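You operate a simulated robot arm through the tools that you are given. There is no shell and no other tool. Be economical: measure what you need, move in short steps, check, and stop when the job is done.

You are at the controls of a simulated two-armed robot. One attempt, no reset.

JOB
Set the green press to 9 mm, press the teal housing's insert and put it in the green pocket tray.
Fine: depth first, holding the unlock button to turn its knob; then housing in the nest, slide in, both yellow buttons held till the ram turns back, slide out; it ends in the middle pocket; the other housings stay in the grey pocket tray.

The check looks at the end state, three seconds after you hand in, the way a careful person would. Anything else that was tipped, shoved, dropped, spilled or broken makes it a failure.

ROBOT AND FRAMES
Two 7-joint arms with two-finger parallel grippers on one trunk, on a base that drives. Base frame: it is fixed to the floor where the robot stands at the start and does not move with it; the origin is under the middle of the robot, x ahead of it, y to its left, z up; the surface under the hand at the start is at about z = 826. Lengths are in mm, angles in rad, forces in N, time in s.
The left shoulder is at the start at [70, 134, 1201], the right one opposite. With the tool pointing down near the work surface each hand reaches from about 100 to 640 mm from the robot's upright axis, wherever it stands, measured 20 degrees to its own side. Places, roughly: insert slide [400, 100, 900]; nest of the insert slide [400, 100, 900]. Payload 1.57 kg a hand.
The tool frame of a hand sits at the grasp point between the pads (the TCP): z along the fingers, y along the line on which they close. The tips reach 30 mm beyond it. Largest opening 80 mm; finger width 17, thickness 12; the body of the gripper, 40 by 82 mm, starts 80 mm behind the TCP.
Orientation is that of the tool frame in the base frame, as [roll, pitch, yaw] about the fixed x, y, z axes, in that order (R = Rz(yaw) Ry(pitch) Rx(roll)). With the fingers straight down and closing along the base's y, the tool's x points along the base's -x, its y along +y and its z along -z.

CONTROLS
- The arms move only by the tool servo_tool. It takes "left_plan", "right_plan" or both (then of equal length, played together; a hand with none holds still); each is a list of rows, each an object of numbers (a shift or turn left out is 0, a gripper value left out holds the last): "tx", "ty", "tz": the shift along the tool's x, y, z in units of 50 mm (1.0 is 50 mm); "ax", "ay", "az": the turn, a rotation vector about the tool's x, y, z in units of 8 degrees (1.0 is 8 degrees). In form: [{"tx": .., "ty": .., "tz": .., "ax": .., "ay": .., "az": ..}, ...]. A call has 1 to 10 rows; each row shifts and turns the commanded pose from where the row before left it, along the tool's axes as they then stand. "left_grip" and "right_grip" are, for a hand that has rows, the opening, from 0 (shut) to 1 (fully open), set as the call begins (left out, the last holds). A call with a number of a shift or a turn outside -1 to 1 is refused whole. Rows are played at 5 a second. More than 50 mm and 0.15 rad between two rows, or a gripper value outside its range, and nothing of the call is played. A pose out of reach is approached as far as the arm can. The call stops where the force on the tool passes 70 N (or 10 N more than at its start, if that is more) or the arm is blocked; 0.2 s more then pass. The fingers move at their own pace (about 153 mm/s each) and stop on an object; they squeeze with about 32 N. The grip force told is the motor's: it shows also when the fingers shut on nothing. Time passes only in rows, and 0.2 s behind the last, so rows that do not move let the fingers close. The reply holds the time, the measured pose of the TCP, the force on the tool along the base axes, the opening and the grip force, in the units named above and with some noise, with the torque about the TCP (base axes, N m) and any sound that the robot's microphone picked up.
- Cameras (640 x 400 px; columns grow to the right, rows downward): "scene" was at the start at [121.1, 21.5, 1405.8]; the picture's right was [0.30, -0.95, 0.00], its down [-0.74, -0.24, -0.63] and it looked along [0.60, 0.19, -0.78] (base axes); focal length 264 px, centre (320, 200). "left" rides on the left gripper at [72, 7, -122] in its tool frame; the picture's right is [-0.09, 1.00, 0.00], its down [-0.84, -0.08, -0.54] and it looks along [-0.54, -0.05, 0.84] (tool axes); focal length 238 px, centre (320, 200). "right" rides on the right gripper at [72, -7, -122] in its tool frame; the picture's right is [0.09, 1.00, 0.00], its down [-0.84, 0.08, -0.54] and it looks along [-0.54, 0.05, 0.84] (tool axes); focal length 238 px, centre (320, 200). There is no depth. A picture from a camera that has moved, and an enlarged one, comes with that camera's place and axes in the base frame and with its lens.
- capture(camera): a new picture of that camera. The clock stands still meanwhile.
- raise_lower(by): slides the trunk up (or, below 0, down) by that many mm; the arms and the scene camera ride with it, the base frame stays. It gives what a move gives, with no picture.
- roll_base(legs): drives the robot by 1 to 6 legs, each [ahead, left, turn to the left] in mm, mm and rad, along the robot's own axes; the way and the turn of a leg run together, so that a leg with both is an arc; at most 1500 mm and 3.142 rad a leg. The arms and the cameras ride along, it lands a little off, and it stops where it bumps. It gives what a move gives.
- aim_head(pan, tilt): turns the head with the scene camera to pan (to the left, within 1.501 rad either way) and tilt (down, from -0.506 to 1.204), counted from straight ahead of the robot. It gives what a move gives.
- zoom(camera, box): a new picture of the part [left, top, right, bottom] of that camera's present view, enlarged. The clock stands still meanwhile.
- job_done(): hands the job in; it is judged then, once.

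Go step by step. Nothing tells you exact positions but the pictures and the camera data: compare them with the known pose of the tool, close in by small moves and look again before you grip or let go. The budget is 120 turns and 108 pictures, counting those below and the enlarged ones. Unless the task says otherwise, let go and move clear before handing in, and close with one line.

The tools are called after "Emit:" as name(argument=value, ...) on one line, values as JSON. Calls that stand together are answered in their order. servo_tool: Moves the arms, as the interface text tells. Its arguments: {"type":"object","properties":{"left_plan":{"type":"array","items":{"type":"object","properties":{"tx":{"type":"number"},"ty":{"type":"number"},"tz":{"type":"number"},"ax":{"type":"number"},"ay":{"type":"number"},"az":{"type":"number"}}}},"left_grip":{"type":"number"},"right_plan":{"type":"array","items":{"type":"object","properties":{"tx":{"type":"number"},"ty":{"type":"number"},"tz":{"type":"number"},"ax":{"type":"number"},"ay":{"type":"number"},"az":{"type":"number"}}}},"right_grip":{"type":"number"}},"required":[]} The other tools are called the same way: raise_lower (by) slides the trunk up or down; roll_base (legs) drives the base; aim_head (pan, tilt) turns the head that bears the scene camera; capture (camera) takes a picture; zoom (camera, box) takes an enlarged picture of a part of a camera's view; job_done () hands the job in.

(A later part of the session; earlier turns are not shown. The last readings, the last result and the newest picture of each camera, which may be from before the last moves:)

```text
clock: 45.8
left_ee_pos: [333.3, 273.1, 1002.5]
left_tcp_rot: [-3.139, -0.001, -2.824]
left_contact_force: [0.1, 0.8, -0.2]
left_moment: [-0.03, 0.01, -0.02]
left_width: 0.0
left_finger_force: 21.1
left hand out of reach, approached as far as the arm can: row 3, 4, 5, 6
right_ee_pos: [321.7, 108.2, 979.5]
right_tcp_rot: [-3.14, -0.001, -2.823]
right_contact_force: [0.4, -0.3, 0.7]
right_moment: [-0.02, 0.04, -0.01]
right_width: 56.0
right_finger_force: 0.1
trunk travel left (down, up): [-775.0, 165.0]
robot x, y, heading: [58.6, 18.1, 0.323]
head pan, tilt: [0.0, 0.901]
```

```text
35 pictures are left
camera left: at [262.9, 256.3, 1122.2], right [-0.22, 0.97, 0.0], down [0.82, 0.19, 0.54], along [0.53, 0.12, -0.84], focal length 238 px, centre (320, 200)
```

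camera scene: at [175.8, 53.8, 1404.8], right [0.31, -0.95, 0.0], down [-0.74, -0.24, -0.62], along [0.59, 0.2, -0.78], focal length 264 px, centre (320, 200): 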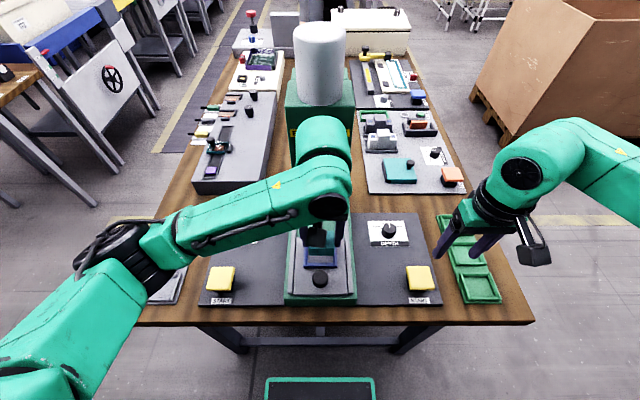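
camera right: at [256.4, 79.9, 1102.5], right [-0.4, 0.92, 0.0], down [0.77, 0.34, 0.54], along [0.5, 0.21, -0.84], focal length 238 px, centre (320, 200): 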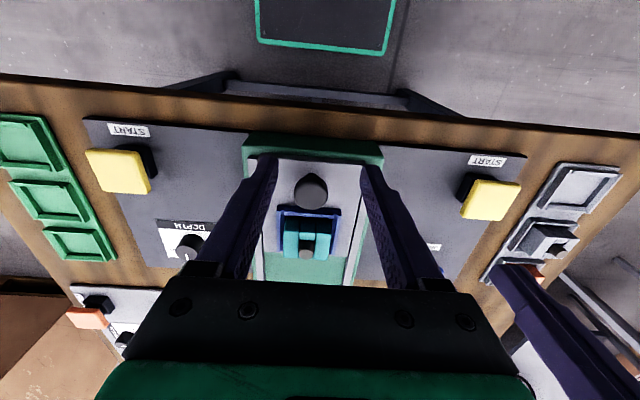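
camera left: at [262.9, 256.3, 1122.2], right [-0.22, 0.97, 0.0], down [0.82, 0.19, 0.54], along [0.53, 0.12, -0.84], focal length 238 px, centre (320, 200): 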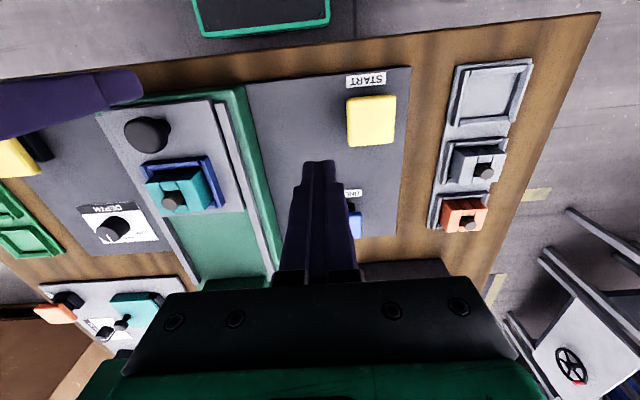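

Slide knob is at about f=388, l=-3 in bench axes. I'll tilt the right hand ~35° so its body stays clear of the press head when pushing.

Emit:
servo_tool(right_plan=[{"ay": -0.88, "ty": -0.1}, {"ay": -0.88}, {"ay": -0.88}, {"ay": -0.88}, {"ay": -0.88}, {}])

Emit:
capture(camera="right")

Emit:
capture(camera="scene")

```text
clock: 47.2
left_ee_pos: [333.9, 270.8, 1001.4]
left_tcp_rot: [-3.141, 0.0, -2.824]
left_contact_force: [0.3, 0.5, 0.1]
left_moment: [-0.01, 0.01, -0.01]
left_width: 0.3
left_finger_force: 21.7
right_ee_pos: [331.2, 105.4, 982.0]
right_tcp_rot: [3.134, 0.62, -2.85]
right_contact_force: [-0.6, 0.2, 0.1]
right_moment: [-0.01, 0.0, 0.03]
right_width: 56.0
right_finger_force: 0.0
trunk travel left (down, up): [-775.0, 165.0]
robot x, y, heading: [57.4, 16.7, 0.315]
head pan, tilt: [0.0, 0.901]
```

```text
34 pictures are left
camera right: at [210.7, 60.9, 1040.8], right [-0.36, 0.93, -0.05], down [0.33, 0.18, 0.93], along [0.87, 0.32, -0.37], focal length 238 px, centre (320, 200)
```

right: 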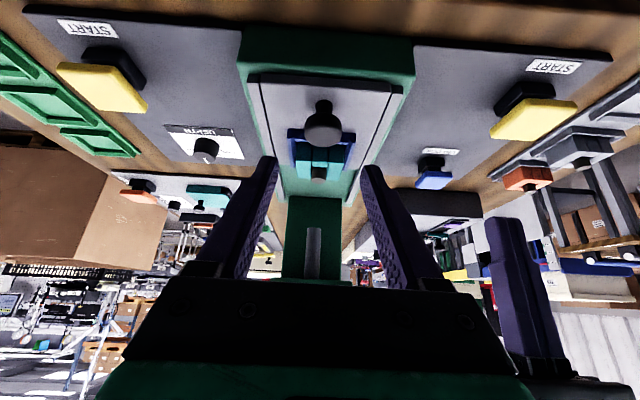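

```text
33 pictures are left
camera scene: at [175.0, 55.5, 1404.8], right [0.31, -0.95, 0.0], down [-0.74, -0.24, -0.62], along [0.59, 0.19, -0.78], focal length 264 px, centre (320, 200)
```

scene: 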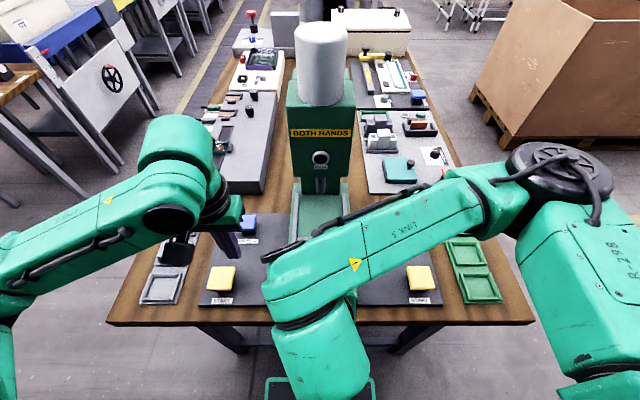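

The slide knob is a ball on a stem, centre about z≈903. Moving the tilted fingers around it along the tool axis.

Emit:
servo_tool(right_plan=[{"tx": 0.09, "tz": 0.5}, {"tx": 0.09, "tz": 0.5}, {"tx": 0.08, "tz": 0.49}, {}])

Emit:
capture(camera="right")

```text
clock: 48.2
left_ee_pos: [331.5, 269.0, 1003.7]
left_tcp_rot: [-3.141, 0.001, -2.823]
left_contact_force: [1.6, 0.5, -0.3]
left_moment: [-0.03, -0.01, -0.01]
left_width: 0.0
left_finger_force: 21.2
right_ee_pos: [355.7, 114.8, 913.3]
right_tcp_rot: [3.141, 0.62, -2.822]
right_contact_force: [-1.4, -1.6, 20.3]
right_moment: [-0.36, -0.26, 0.2]
right_width: 56.0
right_finger_force: 0.1
trunk travel left (down, up): [-775.0, 165.0]
robot x, y, heading: [58.7, 17.3, 0.317]
head pan, tilt: [0.0, 0.901]
```

```text
32 pictures are left
camera right: at [234.9, 67.6, 971.7], right [-0.38, 0.92, -0.05], down [0.32, 0.19, 0.93], along [0.86, 0.34, -0.37], focal length 238 px, centre (320, 200)
```

right: 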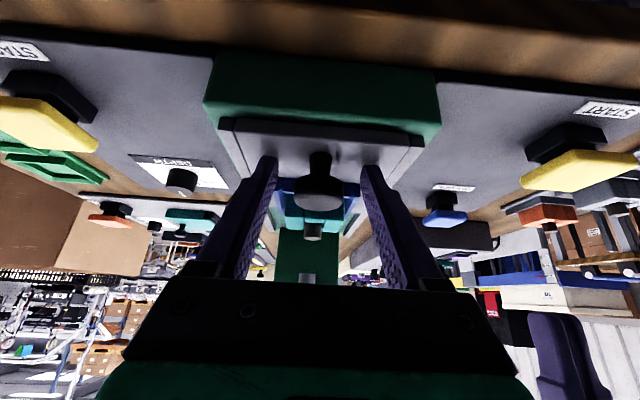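

Tips touch the slide plate (20 N). Raise 6 mm, then close on the knob.

Emit:
servo_tool(right_plan=[{"tx": -0.135, "tz": -0.05}, {}])

Emit:
servo_tool(right_plan=[{}, {}, {}], right_grip=0.2)

Emit:
capture(camera="right")

```text
clock: 48.8
left_ee_pos: [335.1, 270.8, 1001.3]
left_tcp_rot: [3.141, 0.0, -2.824]
left_contact_force: [0.2, -0.6, 0.6]
left_moment: [0.03, -0.02, -0.01]
left_width: 0.1
left_finger_force: 21.0
right_ee_pos: [359.5, 115.6, 918.5]
right_tcp_rot: [3.141, 0.613, -2.825]
right_contact_force: [0.1, -0.3, 0.3]
right_moment: [0.0, 0.03, 0.04]
right_width: 55.8
right_finger_force: 0.2
trunk travel left (down, up): [-775.0, 165.0]
robot x, y, heading: [57.7, 19.8, 0.321]
head pan, tilt: [0.0, 0.901]
```

```text
clock: 49.6
left_ee_pos: [334.4, 270.7, 1003.0]
left_tcp_rot: [3.141, 0.0, -2.823]
left_contact_force: [-0.9, -0.4, 0.8]
left_moment: [0.02, 0.02, -0.02]
left_width: 0.0
left_finger_force: 21.8
right_ee_pos: [360.4, 115.5, 918.0]
right_tcp_rot: [-3.141, 0.615, -2.824]
right_contact_force: [-1.4, -0.7, 0.3]
right_moment: [-0.08, 0.12, 0.04]
right_width: 31.0
right_finger_force: 40.4
trunk travel left (down, up): [-775.0, 165.0]
robot x, y, heading: [60.3, 18.3, 0.314]
head pan, tilt: [0.0, 0.901]
```

```text
31 pictures are left
camera right: at [240.2, 69.5, 977.2], right [-0.38, 0.92, -0.05], down [0.33, 0.19, 0.93], along [0.86, 0.34, -0.38], focal length 238 px, centre (320, 200)
```

right: 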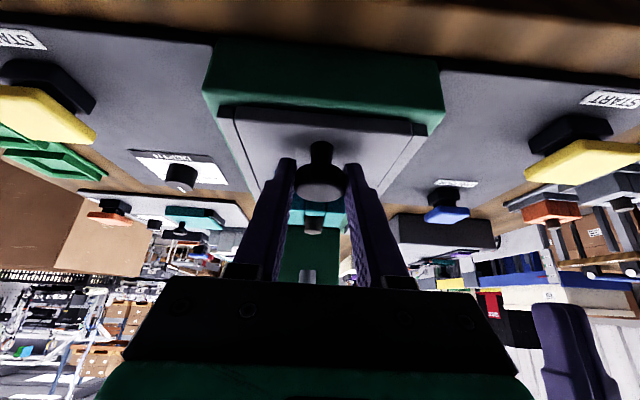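

Knob gripped. Slide forward in steps along the rails.

Emit:
servo_tool(right_plan=[{"tx": -0.245, "tz": 0.173}, {"tx": -0.245, "tz": 0.173}, {"tx": -0.245, "tz": 0.173}, {"tx": -0.245, "tz": 0.173}, {"tx": -0.245, "tz": 0.173}])

Emit:
capture(camera="right")

```text
clock: 50.8
left_ee_pos: [334.7, 270.3, 1001.9]
left_tcp_rot: [3.141, 0.001, -2.824]
left_contact_force: [0.5, -0.3, -0.1]
left_moment: [0.01, 0.02, 0.01]
left_width: 0.0
left_finger_force: 21.1
right_ee_pos: [429.5, 138.5, 918.0]
right_tcp_rot: [3.14, 0.614, -2.825]
right_contact_force: [-0.1, -2.6, 0.3]
right_moment: [-0.3, 0.59, 0.02]
right_width: 31.1
right_finger_force: 39.9
trunk travel left (down, up): [-775.0, 165.0]
robot x, y, heading: [55.8, 18.2, 0.317]
head pan, tilt: [0.0, 0.901]
```

```text
30 pictures are left
camera right: at [311.2, 93.0, 977.2], right [-0.38, 0.92, -0.05], down [0.33, 0.19, 0.93], along [0.86, 0.34, -0.38], focal length 238 px, centre (320, 200)
```

right: 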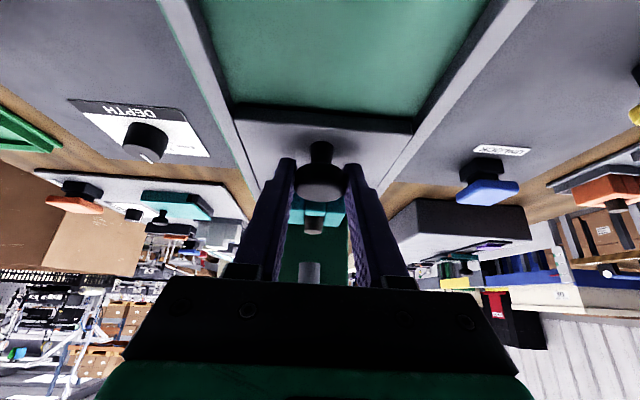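

The slide follows freely. Continue until the end stop.

Emit:
servo_tool(right_plan=[{"tx": -0.163, "tz": 0.115}, {"tx": -0.163, "tz": 0.115}, {"tx": -0.163, "tz": 0.115}, {"tx": -0.1, "tz": 0.07}, {"tx": -0.1, "tz": 0.07}, {"tx": -0.1, "tz": 0.07}])

Emit:
capture(camera="right")

```text
clock: 52.2
left_ee_pos: [335.2, 269.6, 1002.1]
left_tcp_rot: [-3.14, -0.002, -2.822]
left_contact_force: [0.5, 0.6, 0.4]
left_moment: [-0.01, 0.02, 0.0]
left_width: 0.1
left_finger_force: 21.5
right_ee_pos: [477.3, 154.9, 919.4]
right_tcp_rot: [-3.142, 0.615, -2.824]
right_contact_force: [0.7, 1.2, -3.7]
right_moment: [-0.46, 0.91, -0.08]
right_width: 31.4
right_finger_force: 40.1
trunk travel left (down, up): [-775.0, 165.0]
robot x, y, heading: [58.0, 21.2, 0.315]
head pan, tilt: [0.0, 0.901]
```

```text
29 pictures are left
camera right: at [358.3, 108.7, 977.4], right [-0.38, 0.92, -0.05], down [0.33, 0.19, 0.93], along [0.86, 0.34, -0.38], focal length 238 px, centre (320, 200)
```

right: 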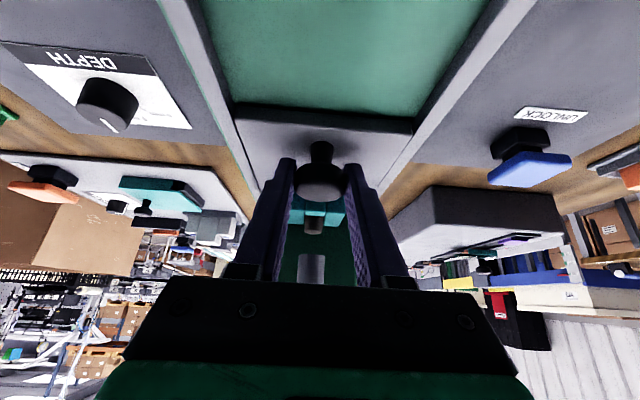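

Emit:
servo_tool(right_plan=[{"tx": -0.1, "tz": 0.07}, {"tx": -0.1, "tz": 0.07}, {"tx": -0.1, "tz": 0.07}, {"tx": -0.1, "tz": 0.07}])

Emit:
capture(camera="right")

```text
clock: 53.2
left_ee_pos: [335.2, 271.6, 1001.4]
left_tcp_rot: [-3.14, -0.003, -2.825]
left_contact_force: [0.2, -0.5, 0.5]
left_moment: [-0.03, 0.04, 0.03]
left_width: 0.0
left_finger_force: 21.6
right_ee_pos: [505.4, 163.0, 921.1]
right_tcp_rot: [3.138, 0.623, -2.829]
right_contact_force: [-3.8, 0.0, 16.7]
right_moment: [-0.01, -0.45, -0.04]
right_width: 20.5
right_finger_force: 2.1
trunk travel left (down, up): [-775.0, 165.0]
robot x, y, heading: [55.0, 19.6, 0.319]
head pan, tilt: [0.0, 0.901]
```

```text
28 pictures are left
camera right: at [384.5, 117.4, 978.8], right [-0.38, 0.92, -0.05], down [0.32, 0.18, 0.93], along [0.87, 0.34, -0.37], focal length 238 px, centre (320, 200)
```

right: 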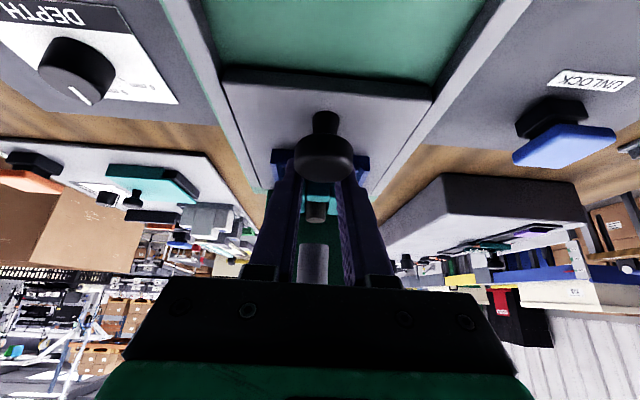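

The slide reached its stop and the fingers slipped forward past the ball. Open and retreat along the tool axis.

Emit:
servo_tool(right_plan=[{}, {}, {"tz": -0.5}, {"tz": -0.9}, {"tz": -0.9}, {}], right_grip=0.7)

Emit:
capture(camera="right")

Emit:
capture(camera="scene")

```text
clock: 54.6
left_ee_pos: [334.5, 270.1, 1001.2]
left_tcp_rot: [-3.14, 0.0, -2.824]
left_contact_force: [-0.9, 0.0, 0.1]
left_moment: [0.03, 0.02, 0.0]
left_width: 0.0
left_finger_force: 20.8
right_ee_pos: [435.9, 138.5, 1012.9]
right_tcp_rot: [3.141, 0.614, -2.823]
right_contact_force: [-0.1, 0.1, 0.4]
right_moment: [0.03, -0.03, -0.01]
right_width: 55.9
right_finger_force: 0.0
trunk travel left (down, up): [-775.0, 165.0]
robot x, y, heading: [58.7, 18.0, 0.32]
head pan, tilt: [0.0, 0.901]
```

```text
27 pictures are left
camera right: at [316.9, 92.8, 1071.7], right [-0.38, 0.92, -0.05], down [0.33, 0.19, 0.93], along [0.86, 0.34, -0.38], focal length 238 px, centre (320, 200)
```

right: 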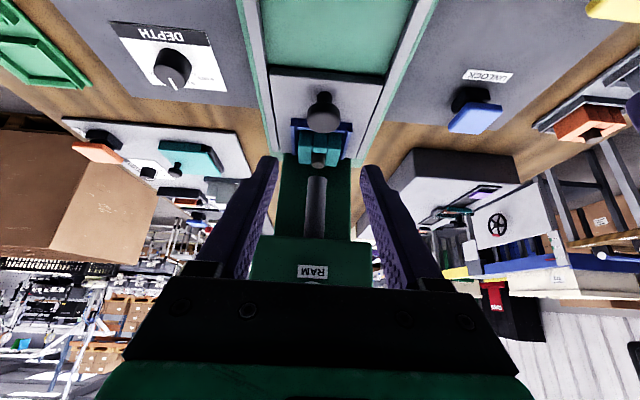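

```text
26 pictures are left
camera scene: at [175.0, 55.7, 1404.8], right [0.31, -0.95, 0.0], down [-0.74, -0.25, -0.62], along [0.59, 0.19, -0.78], focal length 264 px, centre (320, 200)
```

scene: 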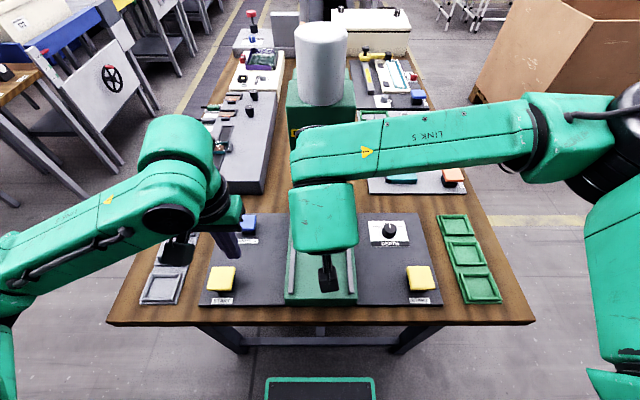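

The slide is in with the pin under the ram. Now both hands to above the yellow START buttons (right hand straightened on the way).

Emit:
servo_tool(left_plan=[{"ty": 0.35}, {"ty": 0.35}, {"ty": 0.36}, {"tz": 0.3, "tx": 0.04}, {"tz": 0.3, "tx": 0.04}, {"tz": 0.3}, {"tz": 0.3}, {"tz": 0.3}, {}, {}], right_plan=[{"ty": -1.0}, {"ty": -1.0}, {"ty": -1.0}, {"ty": -1.0}, {"ay": 0.88}, {"ay": 0.88}, {"ay": 0.88}, {"ay": 0.88}, {"ay": 0.88}, {}], right_grip=0)

```text
clock: 56.8
left_ee_pos: [318.8, 312.7, 926.7]
left_tcp_rot: [3.141, 0.0, -2.825]
left_contact_force: [-0.6, -0.5, 0.4]
left_moment: [-0.01, -0.01, 0.02]
left_width: 0.1
left_finger_force: 21.5
left hand out of reach, approached as far as the arm can: row 3
right_ee_pos: [499.5, -47.8, 1011.7]
right_tcp_rot: [3.141, -0.002, -2.823]
right_contact_force: [0.0, 0.7, 0.5]
right_moment: [0.01, 0.0, 0.0]
right_width: 0.0
right_finger_force: 21.6
trunk travel left (down, up): [-775.0, 165.0]
robot x, y, heading: [57.8, 18.1, 0.315]
head pan, tilt: [0.0, 0.901]
```

Emit:
servo_tool(left_plan=[{"ty": 0.07, "tx": 0.03}, {"ty": 0.07}, {}, {}, {}], right_plan=[{"tx": 0.31, "ty": -0.03, "tz": 0.43}, {"tx": 0.31, "ty": -0.03, "tz": 0.43}, {"tx": 0.31, "ty": -0.03, "tz": 0.43}, {"tx": 0.31, "ty": -0.03, "tz": 0.43}, {}])

Emit:
capture(camera="scene")

Emit:
zoom(camera="scene", box=[195, 220, 445, 310])

```text
clock: 58.0
left_ee_pos: [315.4, 319.0, 927.0]
left_tcp_rot: [-3.141, -0.001, -2.823]
left_contact_force: [-0.3, -0.1, 0.3]
left_moment: [0.0, 0.05, -0.03]
left_width: 0.0
left_finger_force: 21.3
right_ee_pos: [444.4, -76.2, 926.9]
right_tcp_rot: [3.14, 0.0, -2.824]
right_contact_force: [0.4, 0.4, -0.3]
right_moment: [-0.04, 0.0, 0.01]
right_width: 0.0
right_finger_force: 21.4
trunk travel left (down, up): [-775.0, 165.0]
robot x, y, heading: [59.5, 19.6, 0.318]
head pan, tilt: [0.0, 0.901]
```

```text
25 pictures are left
camera scene: at [174.8, 56.1, 1404.8], right [0.31, -0.95, 0.0], down [-0.74, -0.25, -0.62], along [0.59, 0.19, -0.78], focal length 264 px, centre (320, 200)
```

scene: 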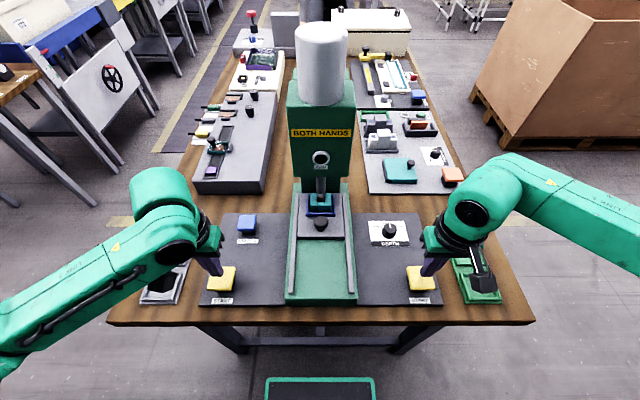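

```text
2.56 times, centred on (320, 265) of scene
camera zoom: at [174.8, 56.1, 1404.8], right [0.31, -0.95, 0.0], down [-0.74, -0.25, -0.62], along [0.59, 0.19, -0.78], focal length 676 px, centre (320, 34)
```

zoom: 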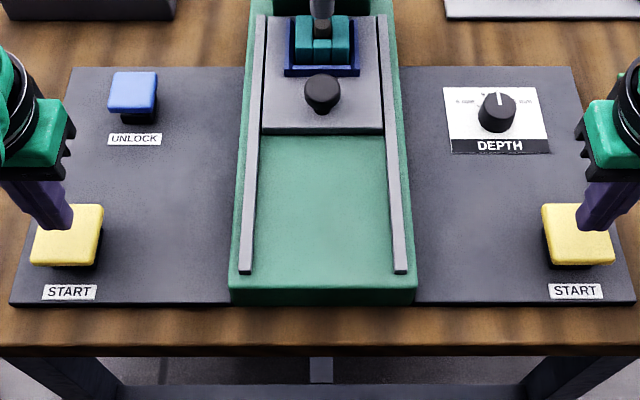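

Both fingertips are over the START buttons, and the ram is in line with the pin. Descend to near contact.

Emit:
servo_tool(left_plan=[{"tz": 0.3}, {"tz": 0.25}, {}], right_plan=[{"tz": 0.3}, {"tz": 0.25}, {}])

Emit:
servo_tool(left_plan=[{"tz": 0.08}, {"tz": 0.06}, {"tz": 0.06}, {}], right_plan=[{"tz": 0.08}, {"tz": 0.06}, {"tz": 0.06}, {}])

```text
clock: 58.8
left_ee_pos: [316.1, 318.0, 900.0]
left_tcp_rot: [-3.141, 0.001, -2.823]
left_contact_force: [-0.6, 1.1, 1.7]
left_moment: [0.01, 0.03, -0.02]
left_width: 0.2
left_finger_force: 21.5
right_ee_pos: [443.6, -75.4, 900.7]
right_tcp_rot: [-3.14, 0.002, -2.823]
right_contact_force: [0.5, 0.1, 1.2]
right_moment: [-0.05, -0.01, -0.01]
right_width: 0.3
right_finger_force: 20.7
trunk travel left (down, up): [-775.0, 165.0]
robot x, y, heading: [56.8, 18.4, 0.319]
head pan, tilt: [0.0, 0.901]
```

```text
clock: 59.8
left_ee_pos: [314.8, 318.2, 890.9]
left_tcp_rot: [-3.141, 0.005, -2.825]
left_contact_force: [4.4, 3.6, 14.3]
left_moment: [0.05, -0.05, 0.03]
left_width: 0.0
left_finger_force: 20.8
right_ee_pos: [442.5, -75.0, 890.8]
right_tcp_rot: [3.141, 0.005, -2.825]
right_contact_force: [5.3, -5.6, 26.2]
right_moment: [-0.16, -0.07, 0.07]
right_width: 0.0
right_finger_force: 21.2
trunk travel left (down, up): [-775.0, 165.0]
robot x, y, heading: [56.0, 18.3, 0.317]
head pan, tilt: [0.0, 0.901]
```

Both are pressed in. A touch more, then hold and look at the ram.

Emit:
servo_tool(left_plan=[{"tz": 0.07}, {}], right_plan=[{"tz": 0.04}, {}])

Emit:
zoom(camera="scene", box=[270, 130, 370, 250])

```text
clock: 60.4
left_ee_pos: [314.2, 318.8, 890.3]
left_tcp_rot: [-3.141, 0.013, -2.824]
left_contact_force: [6.0, 3.3, 41.9]
left_moment: [0.03, -0.01, -0.15]
left_width: 0.0
left_finger_force: 21.3
right_ee_pos: [443.7, -75.7, 890.3]
right_tcp_rot: [3.137, 0.014, -2.826]
right_contact_force: [14.6, -1.1, 44.2]
right_moment: [-0.12, -0.23, 0.16]
right_width: 0.0
right_finger_force: 20.9
trunk travel left (down, up): [-775.0, 165.0]
robot x, y, heading: [56.9, 16.1, 0.316]
head pan, tilt: [0.0, 0.901]
```

```text
3.33 times, centred on (320, 190) of scene
camera zoom: at [170.0, 53.3, 1406.1], right [0.31, -0.95, 0.0], down [-0.74, -0.24, -0.62], along [0.59, 0.2, -0.78], focal length 881 px, centre (320, 233)
```

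zoom: 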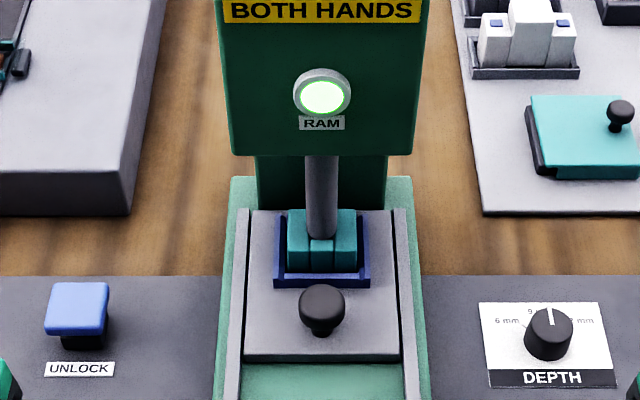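

The RAM lamp is lit and the ram is coming down. Keep holding.

Emit:
servo_tool(left_plan=[{}, {}, {}, {}, {}], right_plan=[{}, {}, {}, {}, {}])

Emit:
zoom(camera="scene", box=[270, 130, 370, 250])

```text
clock: 61.6
left_ee_pos: [313.9, 317.8, 891.5]
left_tcp_rot: [-3.14, 0.012, -2.823]
left_contact_force: [7.7, 1.2, 49.0]
left_moment: [-0.02, -0.11, -0.2]
left_width: 0.1
left_finger_force: 21.2
right_ee_pos: [443.2, -76.0, 890.0]
right_tcp_rot: [3.138, 0.014, -2.827]
right_contact_force: [15.2, 2.2, 47.0]
right_moment: [0.01, -0.24, -0.02]
right_width: 0.1
right_finger_force: 20.9
trunk travel left (down, up): [-775.0, 165.0]
robot x, y, heading: [57.4, 17.8, 0.319]
head pan, tilt: [0.0, 0.901]
```

```text
3.33 times, centred on (320, 190) of scene
camera zoom: at [169.6, 52.9, 1405.6], right [0.31, -0.95, 0.0], down [-0.74, -0.24, -0.62], along [0.59, 0.2, -0.78], focal length 881 px, centre (320, 233)
```

zoom: 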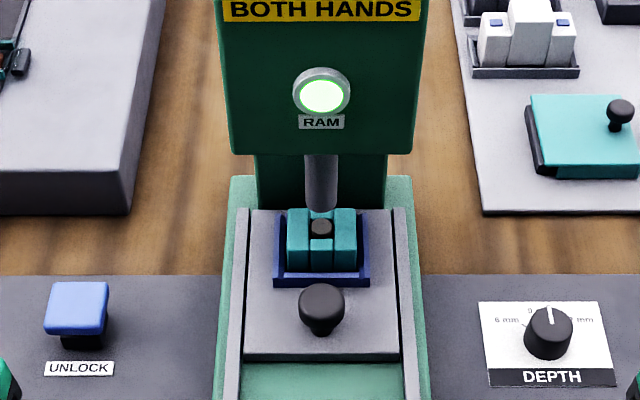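

The ram is on its way back up and the pin is pressed. Hold a little longer until the lamp goes out.

Emit:
servo_tool(left_plan=[{}, {}, {}, {}, {}, {}], right_plan=[{}, {}, {}, {}, {}, {}])

Emit:
zoom(camera="scene", box=[270, 130, 370, 250])

```text
clock: 63.0
left_ee_pos: [315.0, 316.9, 889.8]
left_tcp_rot: [3.141, 0.013, -2.822]
left_contact_force: [10.1, -1.3, 48.7]
left_moment: [-0.07, -0.12, 0.16]
left_width: 0.0
left_finger_force: 21.8
right_ee_pos: [443.1, -74.9, 889.6]
right_tcp_rot: [3.138, 0.014, -2.827]
right_contact_force: [12.3, 5.3, 47.5]
right_moment: [0.09, -0.2, 0.02]
right_width: 0.0
right_finger_force: 22.0
trunk travel left (down, up): [-775.0, 165.0]
robot x, y, heading: [53.4, 17.5, 0.32]
head pan, tilt: [0.0, 0.901]
```

```text
3.33 times, centred on (320, 190) of scene
camera zoom: at [169.5, 53.0, 1405.6], right [0.31, -0.95, 0.0], down [-0.74, -0.24, -0.62], along [0.59, 0.2, -0.78], focal length 881 px, centre (320, 233)
```

zoom: 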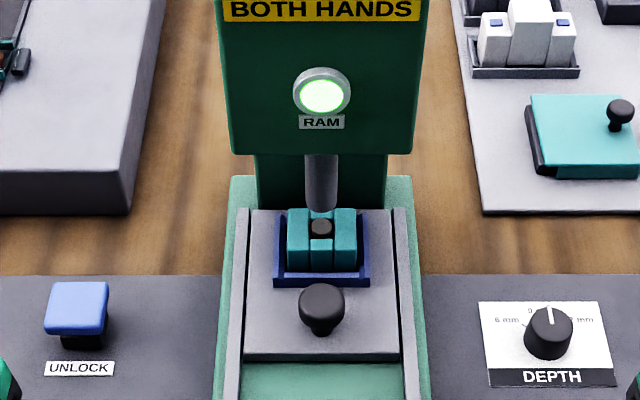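

The ram is fully retracted. Release both buttons, lift, and tilt the right hand for pulling the slide.

Emit:
servo_tool(left_plan=[{"tz": -0.3}, {"tz": -0.8}, {"tz": -0.8}, {}, {}, {}, {}, {}], right_plan=[{"tz": -0.3}, {"tz": -0.9}, {"tz": -0.9}, {"ay": -0.88}, {"ay": -0.88}, {"ay": -0.88}, {"ay": -0.88}, {"ay": -0.88}])

Emit:
servo_tool(right_plan=[{"ty": 0.8}, {"ty": 0.8}, {"ty": 0.8}, {"ty": 0.8}, {"ty": 0.86}, {}], right_grip=0.7)

Emit:
capture(camera="right")

```text
clock: 64.8
left_ee_pos: [316.3, 319.4, 970.6]
left_tcp_rot: [-3.141, -0.003, -2.819]
left_contact_force: [-0.1, -0.1, -0.7]
left_moment: [0.02, 0.02, 0.0]
left_width: 0.0
left_finger_force: 21.1
left hand out of reach, approached as far as the arm can: row 3
right_ee_pos: [443.4, -69.7, 991.5]
right_tcp_rot: [3.136, 0.453, -2.832]
right_contact_force: [-0.4, -0.6, 0.0]
right_moment: [0.01, 0.0, -0.02]
right_width: 0.0
right_finger_force: 20.8
right hand out of reach, approached as far as the arm can: row 7, 8
trunk travel left (down, up): [-775.0, 165.0]
robot x, y, heading: [54.8, 17.6, 0.319]
head pan, tilt: [0.0, 0.901]
```

```text
clock: 66.2
left_ee_pos: [316.4, 318.4, 970.7]
left_tcp_rot: [3.141, -0.001, -2.82]
left_contact_force: [0.7, -0.1, 0.5]
left_moment: [0.03, 0.02, 0.01]
left_width: 0.0
left_finger_force: 21.6
right_ee_pos: [383.0, 121.1, 988.8]
right_tcp_rot: [3.136, 0.454, -2.833]
right_contact_force: [-1.6, 0.6, -0.7]
right_moment: [-0.01, 0.04, 0.06]
right_width: 55.7
right_finger_force: 0.1
trunk travel left (down, up): [-775.0, 165.0]
robot x, y, heading: [56.5, 16.2, 0.318]
head pan, tilt: [0.0, 0.901]
```

```text
20 pictures are left
camera right: at [273.1, 78.7, 1068.8], right [-0.39, 0.92, -0.03], down [0.47, 0.23, 0.85], along [0.8, 0.31, -0.52], focal length 238 px, centre (320, 200)
```

right: 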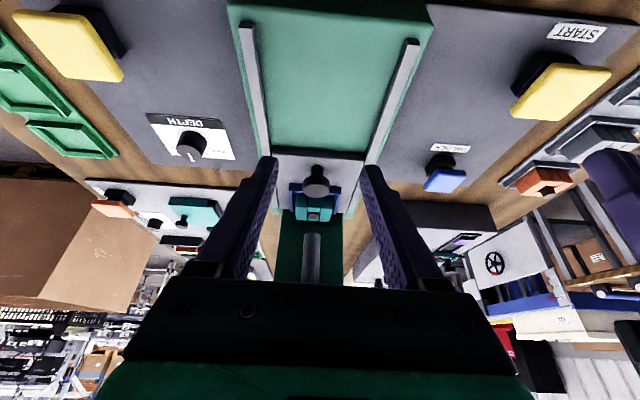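

Complete the tilt and bring the fingers around the slide knob (now at f≈518).

Emit:
servo_tool(right_plan=[{"ay": -0.6}, {"ay": -0.58}, {"tx": -0.23, "tz": 0.6}, {"tx": -0.23, "tz": 0.6}, {"tx": -0.23, "tz": 0.6}, {"tx": -0.23, "tz": 0.5}, {}])

Emit:
capture(camera="right")

```text
clock: 67.8
left_ee_pos: [315.2, 319.8, 971.7]
left_tcp_rot: [3.141, -0.002, -2.821]
left_contact_force: [0.3, -0.2, -0.5]
left_moment: [-0.04, -0.04, 0.02]
left_width: 0.0
left_finger_force: 21.3
right_ee_pos: [480.4, 156.5, 925.9]
right_tcp_rot: [3.136, 0.619, -2.832]
right_contact_force: [-0.9, -0.8, -0.1]
right_moment: [0.02, 0.02, 0.01]
right_width: 56.2
right_finger_force: 0.1
trunk travel left (down, up): [-775.0, 165.0]
robot x, y, heading: [55.9, 16.0, 0.317]
head pan, tilt: [0.0, 0.901]
```

```text
19 pictures are left
camera right: at [360.2, 109.9, 983.8], right [-0.38, 0.92, -0.05], down [0.33, 0.18, 0.93], along [0.87, 0.34, -0.37], focal length 238 px, centre (320, 200)
```

right: 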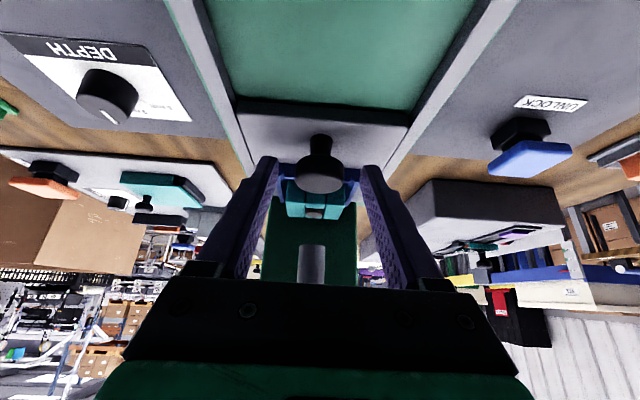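

Emit:
servo_tool(right_plan=[{"tz": 0.14}, {}])

Emit:
servo_tool(right_plan=[{}, {}, {}], right_grip=0.2)

```text
clock: 68.4
left_ee_pos: [315.5, 318.8, 971.1]
left_tcp_rot: [3.141, -0.001, -2.821]
left_contact_force: [1.3, -0.5, -0.5]
left_moment: [0.03, 0.02, -0.01]
left_width: 0.1
left_finger_force: 21.4
right_ee_pos: [484.9, 156.8, 918.9]
right_tcp_rot: [3.133, 0.618, -2.834]
right_contact_force: [-0.3, 0.7, -0.5]
right_moment: [0.03, -0.01, -0.02]
right_width: 55.8
right_finger_force: 0.0
trunk travel left (down, up): [-775.0, 165.0]
robot x, y, heading: [55.8, 16.8, 0.326]
head pan, tilt: [0.0, 0.901]
```

```text
clock: 69.2
left_ee_pos: [317.3, 318.1, 970.3]
left_tcp_rot: [3.141, -0.002, -2.82]
left_contact_force: [0.2, -0.2, 0.3]
left_moment: [-0.03, -0.02, -0.01]
left_width: 0.0
left_finger_force: 21.1
right_ee_pos: [484.9, 157.9, 920.1]
right_tcp_rot: [3.135, 0.619, -2.832]
right_contact_force: [-0.4, -0.6, 0.3]
right_moment: [0.0, -0.09, -0.01]
right_width: 31.3
right_finger_force: 40.5
trunk travel left (down, up): [-775.0, 165.0]
robot x, y, heading: [58.6, 19.2, 0.32]
head pan, tilt: [0.0, 0.901]
```

Gripped (31 mm). Pull the slide straight out.

Emit:
servo_tool(right_plan=[{"tx": 0.245, "tz": -0.173}, {"tx": 0.245, "tz": -0.173}, {"tx": 0.245, "tz": -0.173}, {"tx": 0.245, "tz": -0.173}, {"tx": 0.245, "tz": -0.173}, {"tx": 0.245, "tz": -0.173}, {"tx": 0.245, "tz": -0.173}, {"tx": 0.245, "tz": -0.173}, {}])

Emit:
capture(camera="right")

```text
clock: 71.2
left_ee_pos: [314.3, 317.9, 971.1]
left_tcp_rot: [3.141, -0.002, -2.82]
left_contact_force: [0.6, 0.0, 0.7]
left_moment: [0.02, -0.01, 0.03]
left_width: 0.0
left_finger_force: 21.2
right_ee_pos: [370.6, 119.5, 919.7]
right_tcp_rot: [3.131, 0.622, -2.831]
right_contact_force: [-0.8, 1.3, 17.6]
right_moment: [-0.1, 0.39, -0.1]
right_width: 31.2
right_finger_force: 40.1
trunk travel left (down, up): [-775.0, 165.0]
robot x, y, heading: [58.2, 17.4, 0.325]
head pan, tilt: [0.0, 0.901]
```

```text
18 pictures are left
camera right: at [250.6, 73.0, 977.7], right [-0.38, 0.92, -0.05], down [0.33, 0.18, 0.93], along [0.87, 0.34, -0.37], focal length 238 px, centre (320, 200)
```

right: 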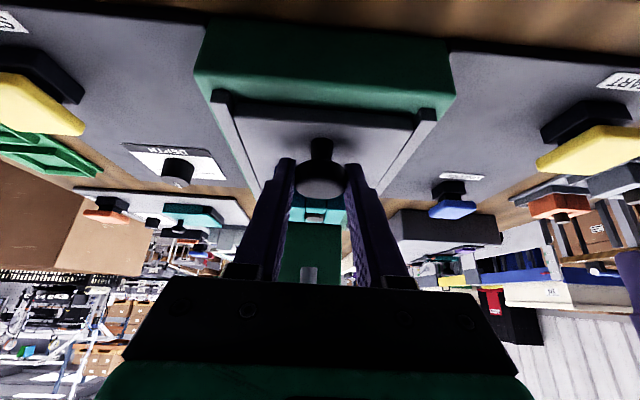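

About 10 mm to the outer stop. Small steps.

Emit:
servo_tool(right_plan=[{"tx": 0.065, "tz": -0.046}, {"tx": 0.065, "tz": -0.046}, {"tx": 0.065, "tz": -0.046}, {"tx": 0.05, "tz": -0.035}, {}])

Emit:
servo_tool(right_plan=[{}, {}, {"tz": -0.5}, {"tz": -0.7}, {"tz": -0.7}, {}], right_grip=0.7)

Emit:
capture(camera="right")

```text
clock: 72.4
left_ee_pos: [317.9, 319.3, 969.7]
left_tcp_rot: [3.139, -0.005, -2.819]
left_contact_force: [-1.4, -0.4, 0.1]
left_moment: [0.05, -0.03, 0.0]
left_width: 0.1
left_finger_force: 21.3
right_ee_pos: [359.2, 115.6, 918.2]
right_tcp_rot: [3.132, 0.624, -2.835]
right_contact_force: [19.0, 1.7, 30.5]
right_moment: [0.07, -0.49, -0.04]
right_width: 31.7
right_finger_force: 40.2
trunk travel left (down, up): [-775.0, 165.0]
robot x, y, heading: [58.6, 16.6, 0.318]
head pan, tilt: [0.0, 0.901]
```

```text
clock: 74.0
left_ee_pos: [316.1, 317.8, 970.2]
left_tcp_rot: [3.141, -0.003, -2.82]
left_contact_force: [0.8, -0.4, 0.2]
left_moment: [-0.01, -0.03, 0.03]
left_width: 0.0
left_finger_force: 21.5
right_ee_pos: [336.0, 110.3, 994.9]
right_tcp_rot: [3.122, 0.649, -2.958]
right_contact_force: [1.4, 0.0, -0.2]
right_moment: [-0.01, 0.01, 0.06]
right_width: 55.9
right_finger_force: 0.0
trunk travel left (down, up): [-775.0, 165.0]
robot x, y, heading: [56.1, 18.5, 0.32]
head pan, tilt: [0.0, 0.901]
stopped in row 6 (right hand): the arm was blocked; the commanded pose is now the measured one
```

```text
17 pictures are left
camera right: at [209.5, 76.9, 1048.5], right [-0.27, 0.96, -0.04], down [0.32, 0.13, 0.94], along [0.91, 0.24, -0.34], focal length 238 px, centre (320, 200)
```

right: 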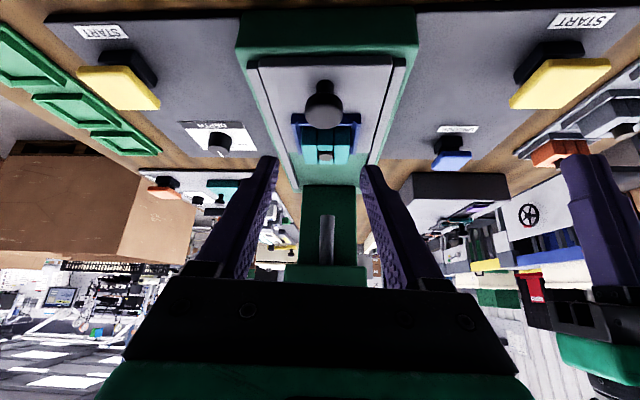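

The slide is out at its stop and the right hand is free. Straighten it over the nest to pick the housing.

Emit:
servo_tool(right_plan=[{"tx": -0.64, "tz": 0.45}, {"tx": -0.64, "tz": 0.45}, {"ay": 0.93}, {"ay": 0.93}, {"ay": 0.93}, {"ay": 0.93}, {"ay": 0.93}, {"az": -0.5}, {"az": -0.46}, {}], right_grip=1.0)

Emit:
capture(camera="right")

```text
clock: 76.2
left_ee_pos: [316.3, 319.0, 970.7]
left_tcp_rot: [3.141, -0.003, -2.821]
left_contact_force: [0.1, 0.3, 0.5]
left_moment: [0.01, -0.01, -0.02]
left_width: 0.0
left_finger_force: 21.1
right_ee_pos: [409.9, 126.2, 995.2]
right_tcp_rot: [3.128, 0.0, -2.806]
right_contact_force: [-0.3, -0.1, 0.4]
right_moment: [0.0, 0.0, -0.01]
right_width: 79.9
right_finger_force: 0.1
trunk travel left (down, up): [-775.0, 165.0]
robot x, y, heading: [59.9, 18.6, 0.319]
head pan, tilt: [0.0, 0.901]
```

```text
16 pictures are left
camera right: at [346.5, 94.7, 1118.2], right [-0.42, 0.91, 0.01], down [0.77, 0.34, 0.54], along [0.49, 0.24, -0.84], focal length 238 px, centre (320, 200)
```

right: 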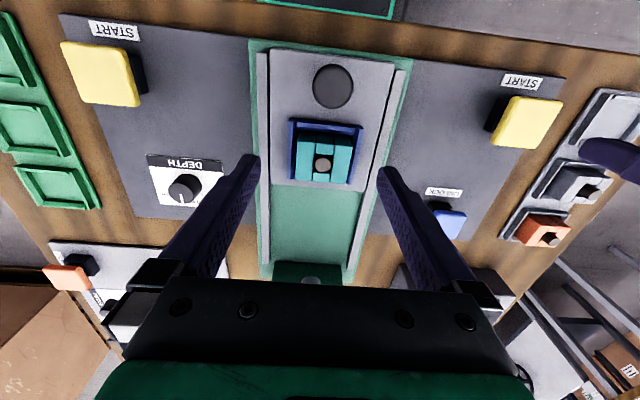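

Housing at f≈445, l≈−2. Correct the small roll/yaw, centre over it and descend partway.

Emit:
servo_tool(right_plan=[{"ax": 0.1, "az": 0.13}, {"tx": -0.34, "ty": 0.12}, {"tz": 0.4}, {"tz": 0.45}, {}])

Emit:
zoom(camera="right", box=[240, 90, 400, 220])

```text
clock: 77.4
left_ee_pos: [316.9, 319.4, 970.5]
left_tcp_rot: [3.141, -0.001, -2.817]
left_contact_force: [0.7, 0.4, 0.3]
left_moment: [0.03, 0.01, -0.04]
left_width: 0.0
left_finger_force: 21.3
right_ee_pos: [426.6, 136.1, 952.7]
right_tcp_rot: [-3.141, 0.003, -2.824]
right_contact_force: [-0.2, 0.3, 0.0]
right_moment: [0.02, 0.0, 0.01]
right_width: 79.9
right_finger_force: 0.1
trunk travel left (down, up): [-775.0, 165.0]
robot x, y, heading: [57.8, 19.1, 0.317]
head pan, tilt: [0.0, 0.901]
```

```text
3.08 times, centred on (320, 155) of right
camera zoom: at [360.7, 107.4, 1075.8], right [-0.4, 0.92, 0.0], down [0.77, 0.33, 0.54], along [0.5, 0.22, -0.84], focal length 733 px, centre (320, 338)
```

zoom: 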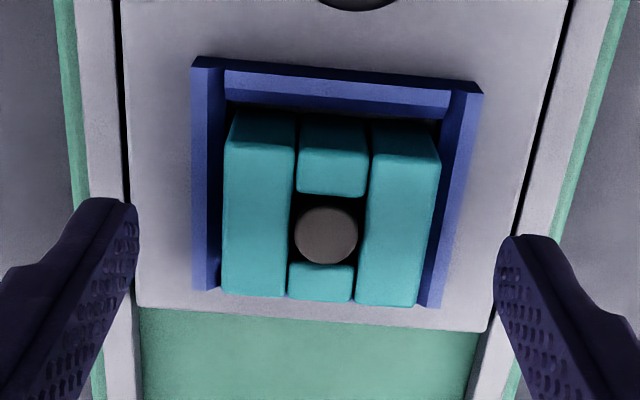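

Aligned within 2 mm. Descend to the proven grip height and close.

Emit:
servo_tool(right_plan=[{"tx": 0.03, "ty": 0.03, "tz": 0.2}, {"tz": 0.2}, {"tz": 0.1}, {}])

Emit:
servo_tool(right_plan=[{}, {}, {}], right_grip=0.3)

Emit:
zoom(camera="right", box=[240, 90, 400, 220])

```text
clock: 78.4
left_ee_pos: [316.3, 319.2, 971.3]
left_tcp_rot: [-3.141, -0.002, -2.82]
left_contact_force: [-0.8, -0.3, -0.2]
left_moment: [-0.02, -0.02, 0.0]
left_width: 0.0
left_finger_force: 21.4
right_ee_pos: [423.7, 137.6, 928.7]
right_tcp_rot: [3.141, 0.0, -2.824]
right_contact_force: [0.7, -1.3, 0.7]
right_moment: [0.02, -0.01, -0.02]
right_width: 79.9
right_finger_force: 0.0
trunk travel left (down, up): [-775.0, 165.0]
robot x, y, heading: [54.6, 15.7, 0.317]
head pan, tilt: [0.0, 0.901]
```

```text
clock: 79.2
left_ee_pos: [315.4, 318.3, 970.6]
left_tcp_rot: [3.141, -0.002, -2.817]
left_contact_force: [-0.4, 0.4, -0.2]
left_moment: [0.0, -0.03, 0.01]
left_width: 0.3
left_finger_force: 21.5
right_ee_pos: [424.1, 138.2, 928.9]
right_tcp_rot: [3.141, 0.0, -2.827]
right_contact_force: [-0.3, -0.3, -0.7]
right_moment: [0.0, 0.01, 0.01]
right_width: 49.1
right_finger_force: 31.7
trunk travel left (down, up): [-775.0, 165.0]
robot x, y, heading: [56.4, 17.6, 0.317]
head pan, tilt: [0.0, 0.901]
```

```text
3.08 times, centred on (320, 155) of right
camera zoom: at [358.5, 108.7, 1052.3], right [-0.4, 0.92, 0.0], down [0.77, 0.33, 0.54], along [0.5, 0.22, -0.84], focal length 733 px, centre (320, 338)
```

zoom: 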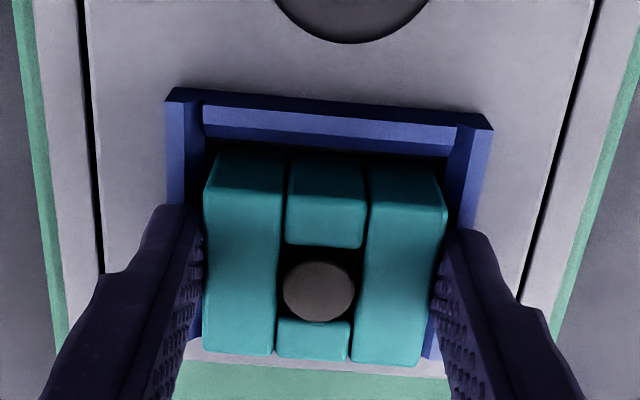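

Housing gripped (49.1 mm) and the pin is visibly pressed. Lift and carry to above the green tray's middle pocket.

Emit:
servo_tool(right_plan=[{"tz": -0.4}, {"tz": -0.8}, {"tx": -0.06, "ty": -0.85}, {"tx": -0.06, "ty": -0.85}, {"tx": -0.06, "ty": -0.85}, {"tx": -0.06, "ty": -0.85}, {"tx": -0.06, "ty": -0.85}, {"tx": -0.06, "ty": -0.85}, {"tx": -0.06, "ty": -0.85}, {"tx": -0.06, "ty": -0.82}])

Emit:
capture(camera="right")

Emit:
capture(camera="scene")

```text
clock: 81.4
left_ee_pos: [315.7, 317.7, 971.8]
left_tcp_rot: [3.141, -0.001, -2.819]
left_contact_force: [0.2, 0.2, 0.6]
left_moment: [-0.03, 0.02, 0.02]
left_width: 0.0
left_finger_force: 21.1
right_ee_pos: [551.0, -180.8, 990.7]
right_tcp_rot: [3.139, 0.0, -2.824]
right_contact_force: [0.3, -0.4, -0.9]
right_moment: [0.04, -0.01, 0.0]
right_width: 49.4
right_finger_force: 32.3
trunk travel left (down, up): [-775.0, 165.0]
robot x, y, heading: [59.0, 18.1, 0.318]
head pan, tilt: [0.0, 0.901]
```

```text
13 pictures are left
camera right: at [484.8, -209.6, 1113.0], right [-0.4, 0.92, 0.0], down [0.77, 0.33, 0.54], along [0.5, 0.22, -0.84], focal length 238 px, centre (320, 200)
```

right: 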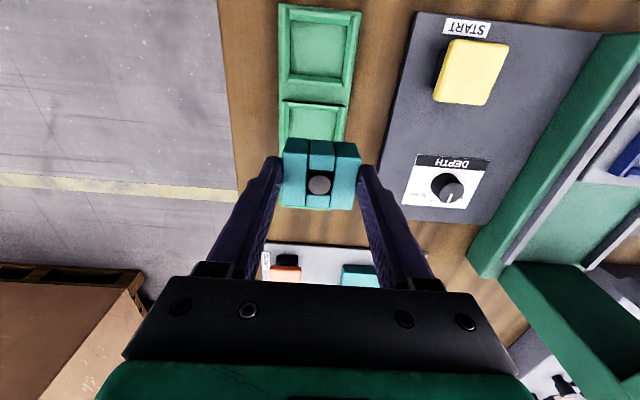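

```text
12 pictures are left
camera scene: at [174.7, 54.3, 1404.9], right [0.31, -0.95, 0.0], down [-0.74, -0.24, -0.62], along [0.59, 0.2, -0.78], focal length 264 px, centre (320, 200)
```

scene: 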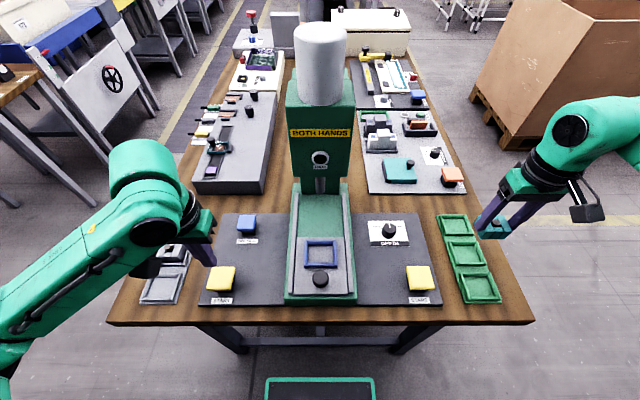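

Middle pocket's near rim gives offsets of about +8 mm forward and −7 mm lateral. Shift and come down to z≈912.

Emit:
servo_tool(right_plan=[{"tx": -0.154, "ty": -0.13}, {"tz": 0.5}, {"tz": 0.55}, {"tz": 0.5}, {}])

Emit:
zoom(camera="right", box=[240, 90, 400, 220])

```text
clock: 82.6
left_ee_pos: [315.7, 318.9, 970.7]
left_tcp_rot: [3.141, -0.002, -2.82]
left_contact_force: [-0.6, -1.0, 0.4]
left_moment: [0.04, -0.01, 0.03]
left_width: 0.0
left_finger_force: 21.6
right_ee_pos: [559.6, -178.9, 912.9]
right_tcp_rot: [3.141, 0.002, -2.825]
right_contact_force: [-0.1, -0.3, -1.4]
right_moment: [-0.02, 0.01, -0.02]
right_width: 48.9
right_finger_force: 31.8
trunk travel left (down, up): [-775.0, 165.0]
robot x, y, heading: [59.3, 19.2, 0.315]
head pan, tilt: [0.0, 0.901]
```

```text
3.08 times, centred on (320, 155) of right
camera zoom: at [493.9, -207.8, 1035.6], right [-0.4, 0.92, 0.0], down [0.77, 0.33, 0.54], along [0.5, 0.22, -0.84], focal length 733 px, centre (320, 338)
```

zoom: 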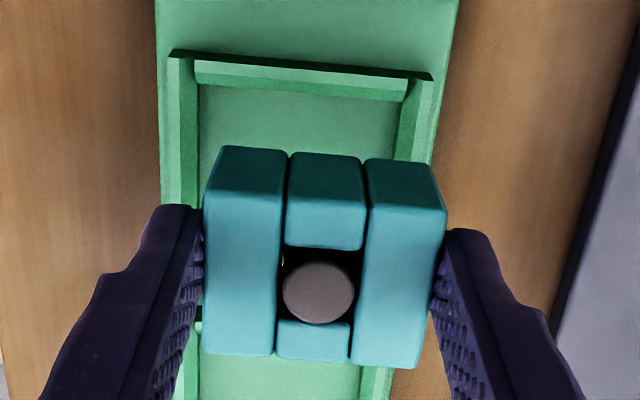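

Needs ~7 mm more to the right. Shift and descend to z≈888.

Emit:
servo_tool(right_plan=[{"tx": -0.02, "ty": -0.135}, {}, {"tz": 0.25}, {"tz": 0.22}, {}])

Emit:
zoom(camera="right", box=[240, 90, 400, 220])

Emit:
zoom(camera="scene", box=[430, 205, 526, 310])

```text
clock: 83.8
left_ee_pos: [316.9, 318.5, 970.5]
left_tcp_rot: [3.14, -0.003, -2.82]
left_contact_force: [0.4, 0.1, 0.1]
left_moment: [-0.03, 0.01, -0.04]
left_width: 0.0
left_finger_force: 21.4
right_ee_pos: [563.1, -187.5, 888.4]
right_tcp_rot: [-3.141, 0.0, -2.826]
right_contact_force: [0.1, -0.6, -2.0]
right_moment: [0.01, -0.03, 0.0]
right_width: 49.2
right_finger_force: 32.0
trunk travel left (down, up): [-775.0, 165.0]
robot x, y, heading: [57.2, 20.6, 0.319]
head pan, tilt: [0.0, 0.901]
```

```text
3.08 times, centred on (320, 155) of right
camera zoom: at [498.0, -215.2, 1010.8], right [-0.4, 0.92, 0.0], down [0.77, 0.33, 0.54], along [0.5, 0.22, -0.84], focal length 733 px, centre (320, 338)
```

zoom: 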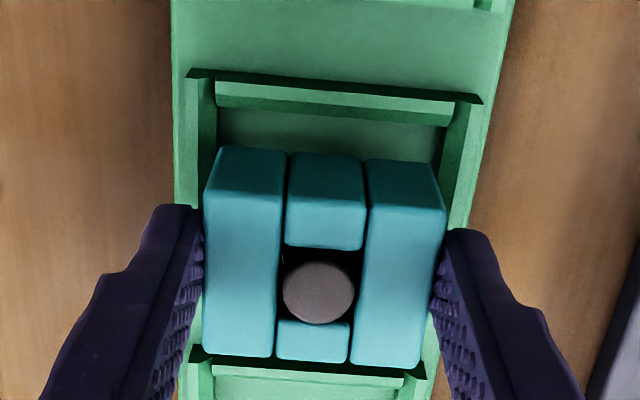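

```text
3.81 times, centred on (478, 258) of scene
camera zoom: at [174.6, 55.8, 1404.8], right [0.31, -0.95, 0.0], down [-0.74, -0.25, -0.62], along [0.59, 0.19, -0.78], focal length 1006 px, centre (-282, -19)
```

zoom: 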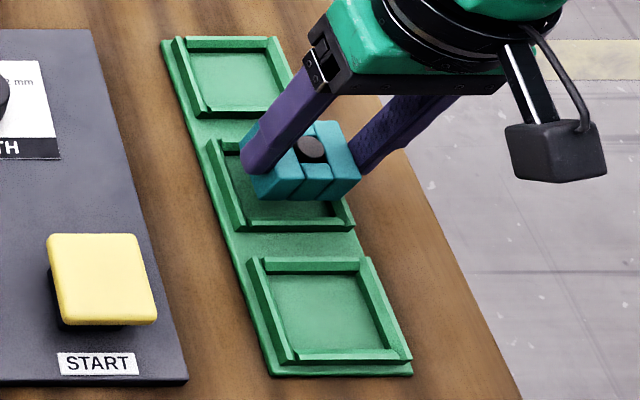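

Aligned within ~1.4 mm. Fine trim and lower into the pocket.

Emit:
servo_tool(right_plan=[{"ty": 0.028}, {"tz": 0.12}, {"tz": 0.1}, {"tz": 0.06}, {}])

Emit:
zoom(camera="right", box=[240, 90, 400, 220])

```text
clock: 85.0
left_ee_pos: [315.1, 319.6, 970.4]
left_tcp_rot: [3.141, -0.001, -2.821]
left_contact_force: [0.4, 0.0, 0.0]
left_moment: [0.02, -0.01, 0.01]
left_width: 0.0
left_finger_force: 21.1
right_ee_pos: [563.0, -186.7, 874.3]
right_tcp_rot: [-3.141, 0.0, -2.826]
right_contact_force: [-0.4, -0.7, 0.0]
right_moment: [0.01, -0.04, 0.01]
right_width: 49.2
right_finger_force: 31.4
trunk travel left (down, up): [-775.0, 165.0]
robot x, y, heading: [55.9, 17.3, 0.318]
head pan, tilt: [0.0, 0.901]
```

```text
3.08 times, centred on (320, 155) of right
camera zoom: at [498.1, -214.8, 996.6], right [-0.4, 0.92, 0.0], down [0.77, 0.33, 0.54], along [0.5, 0.22, -0.84], focal length 733 px, centre (320, 338)
```

zoom: 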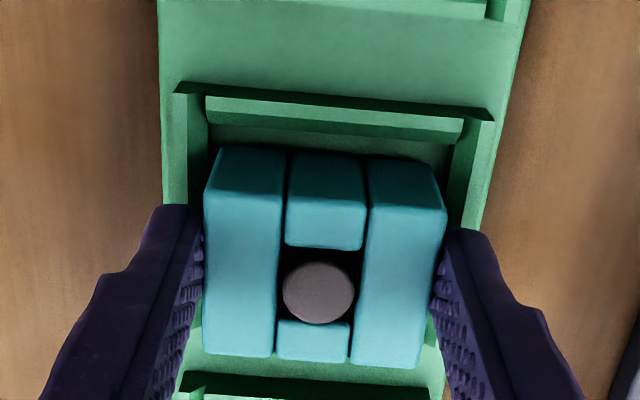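

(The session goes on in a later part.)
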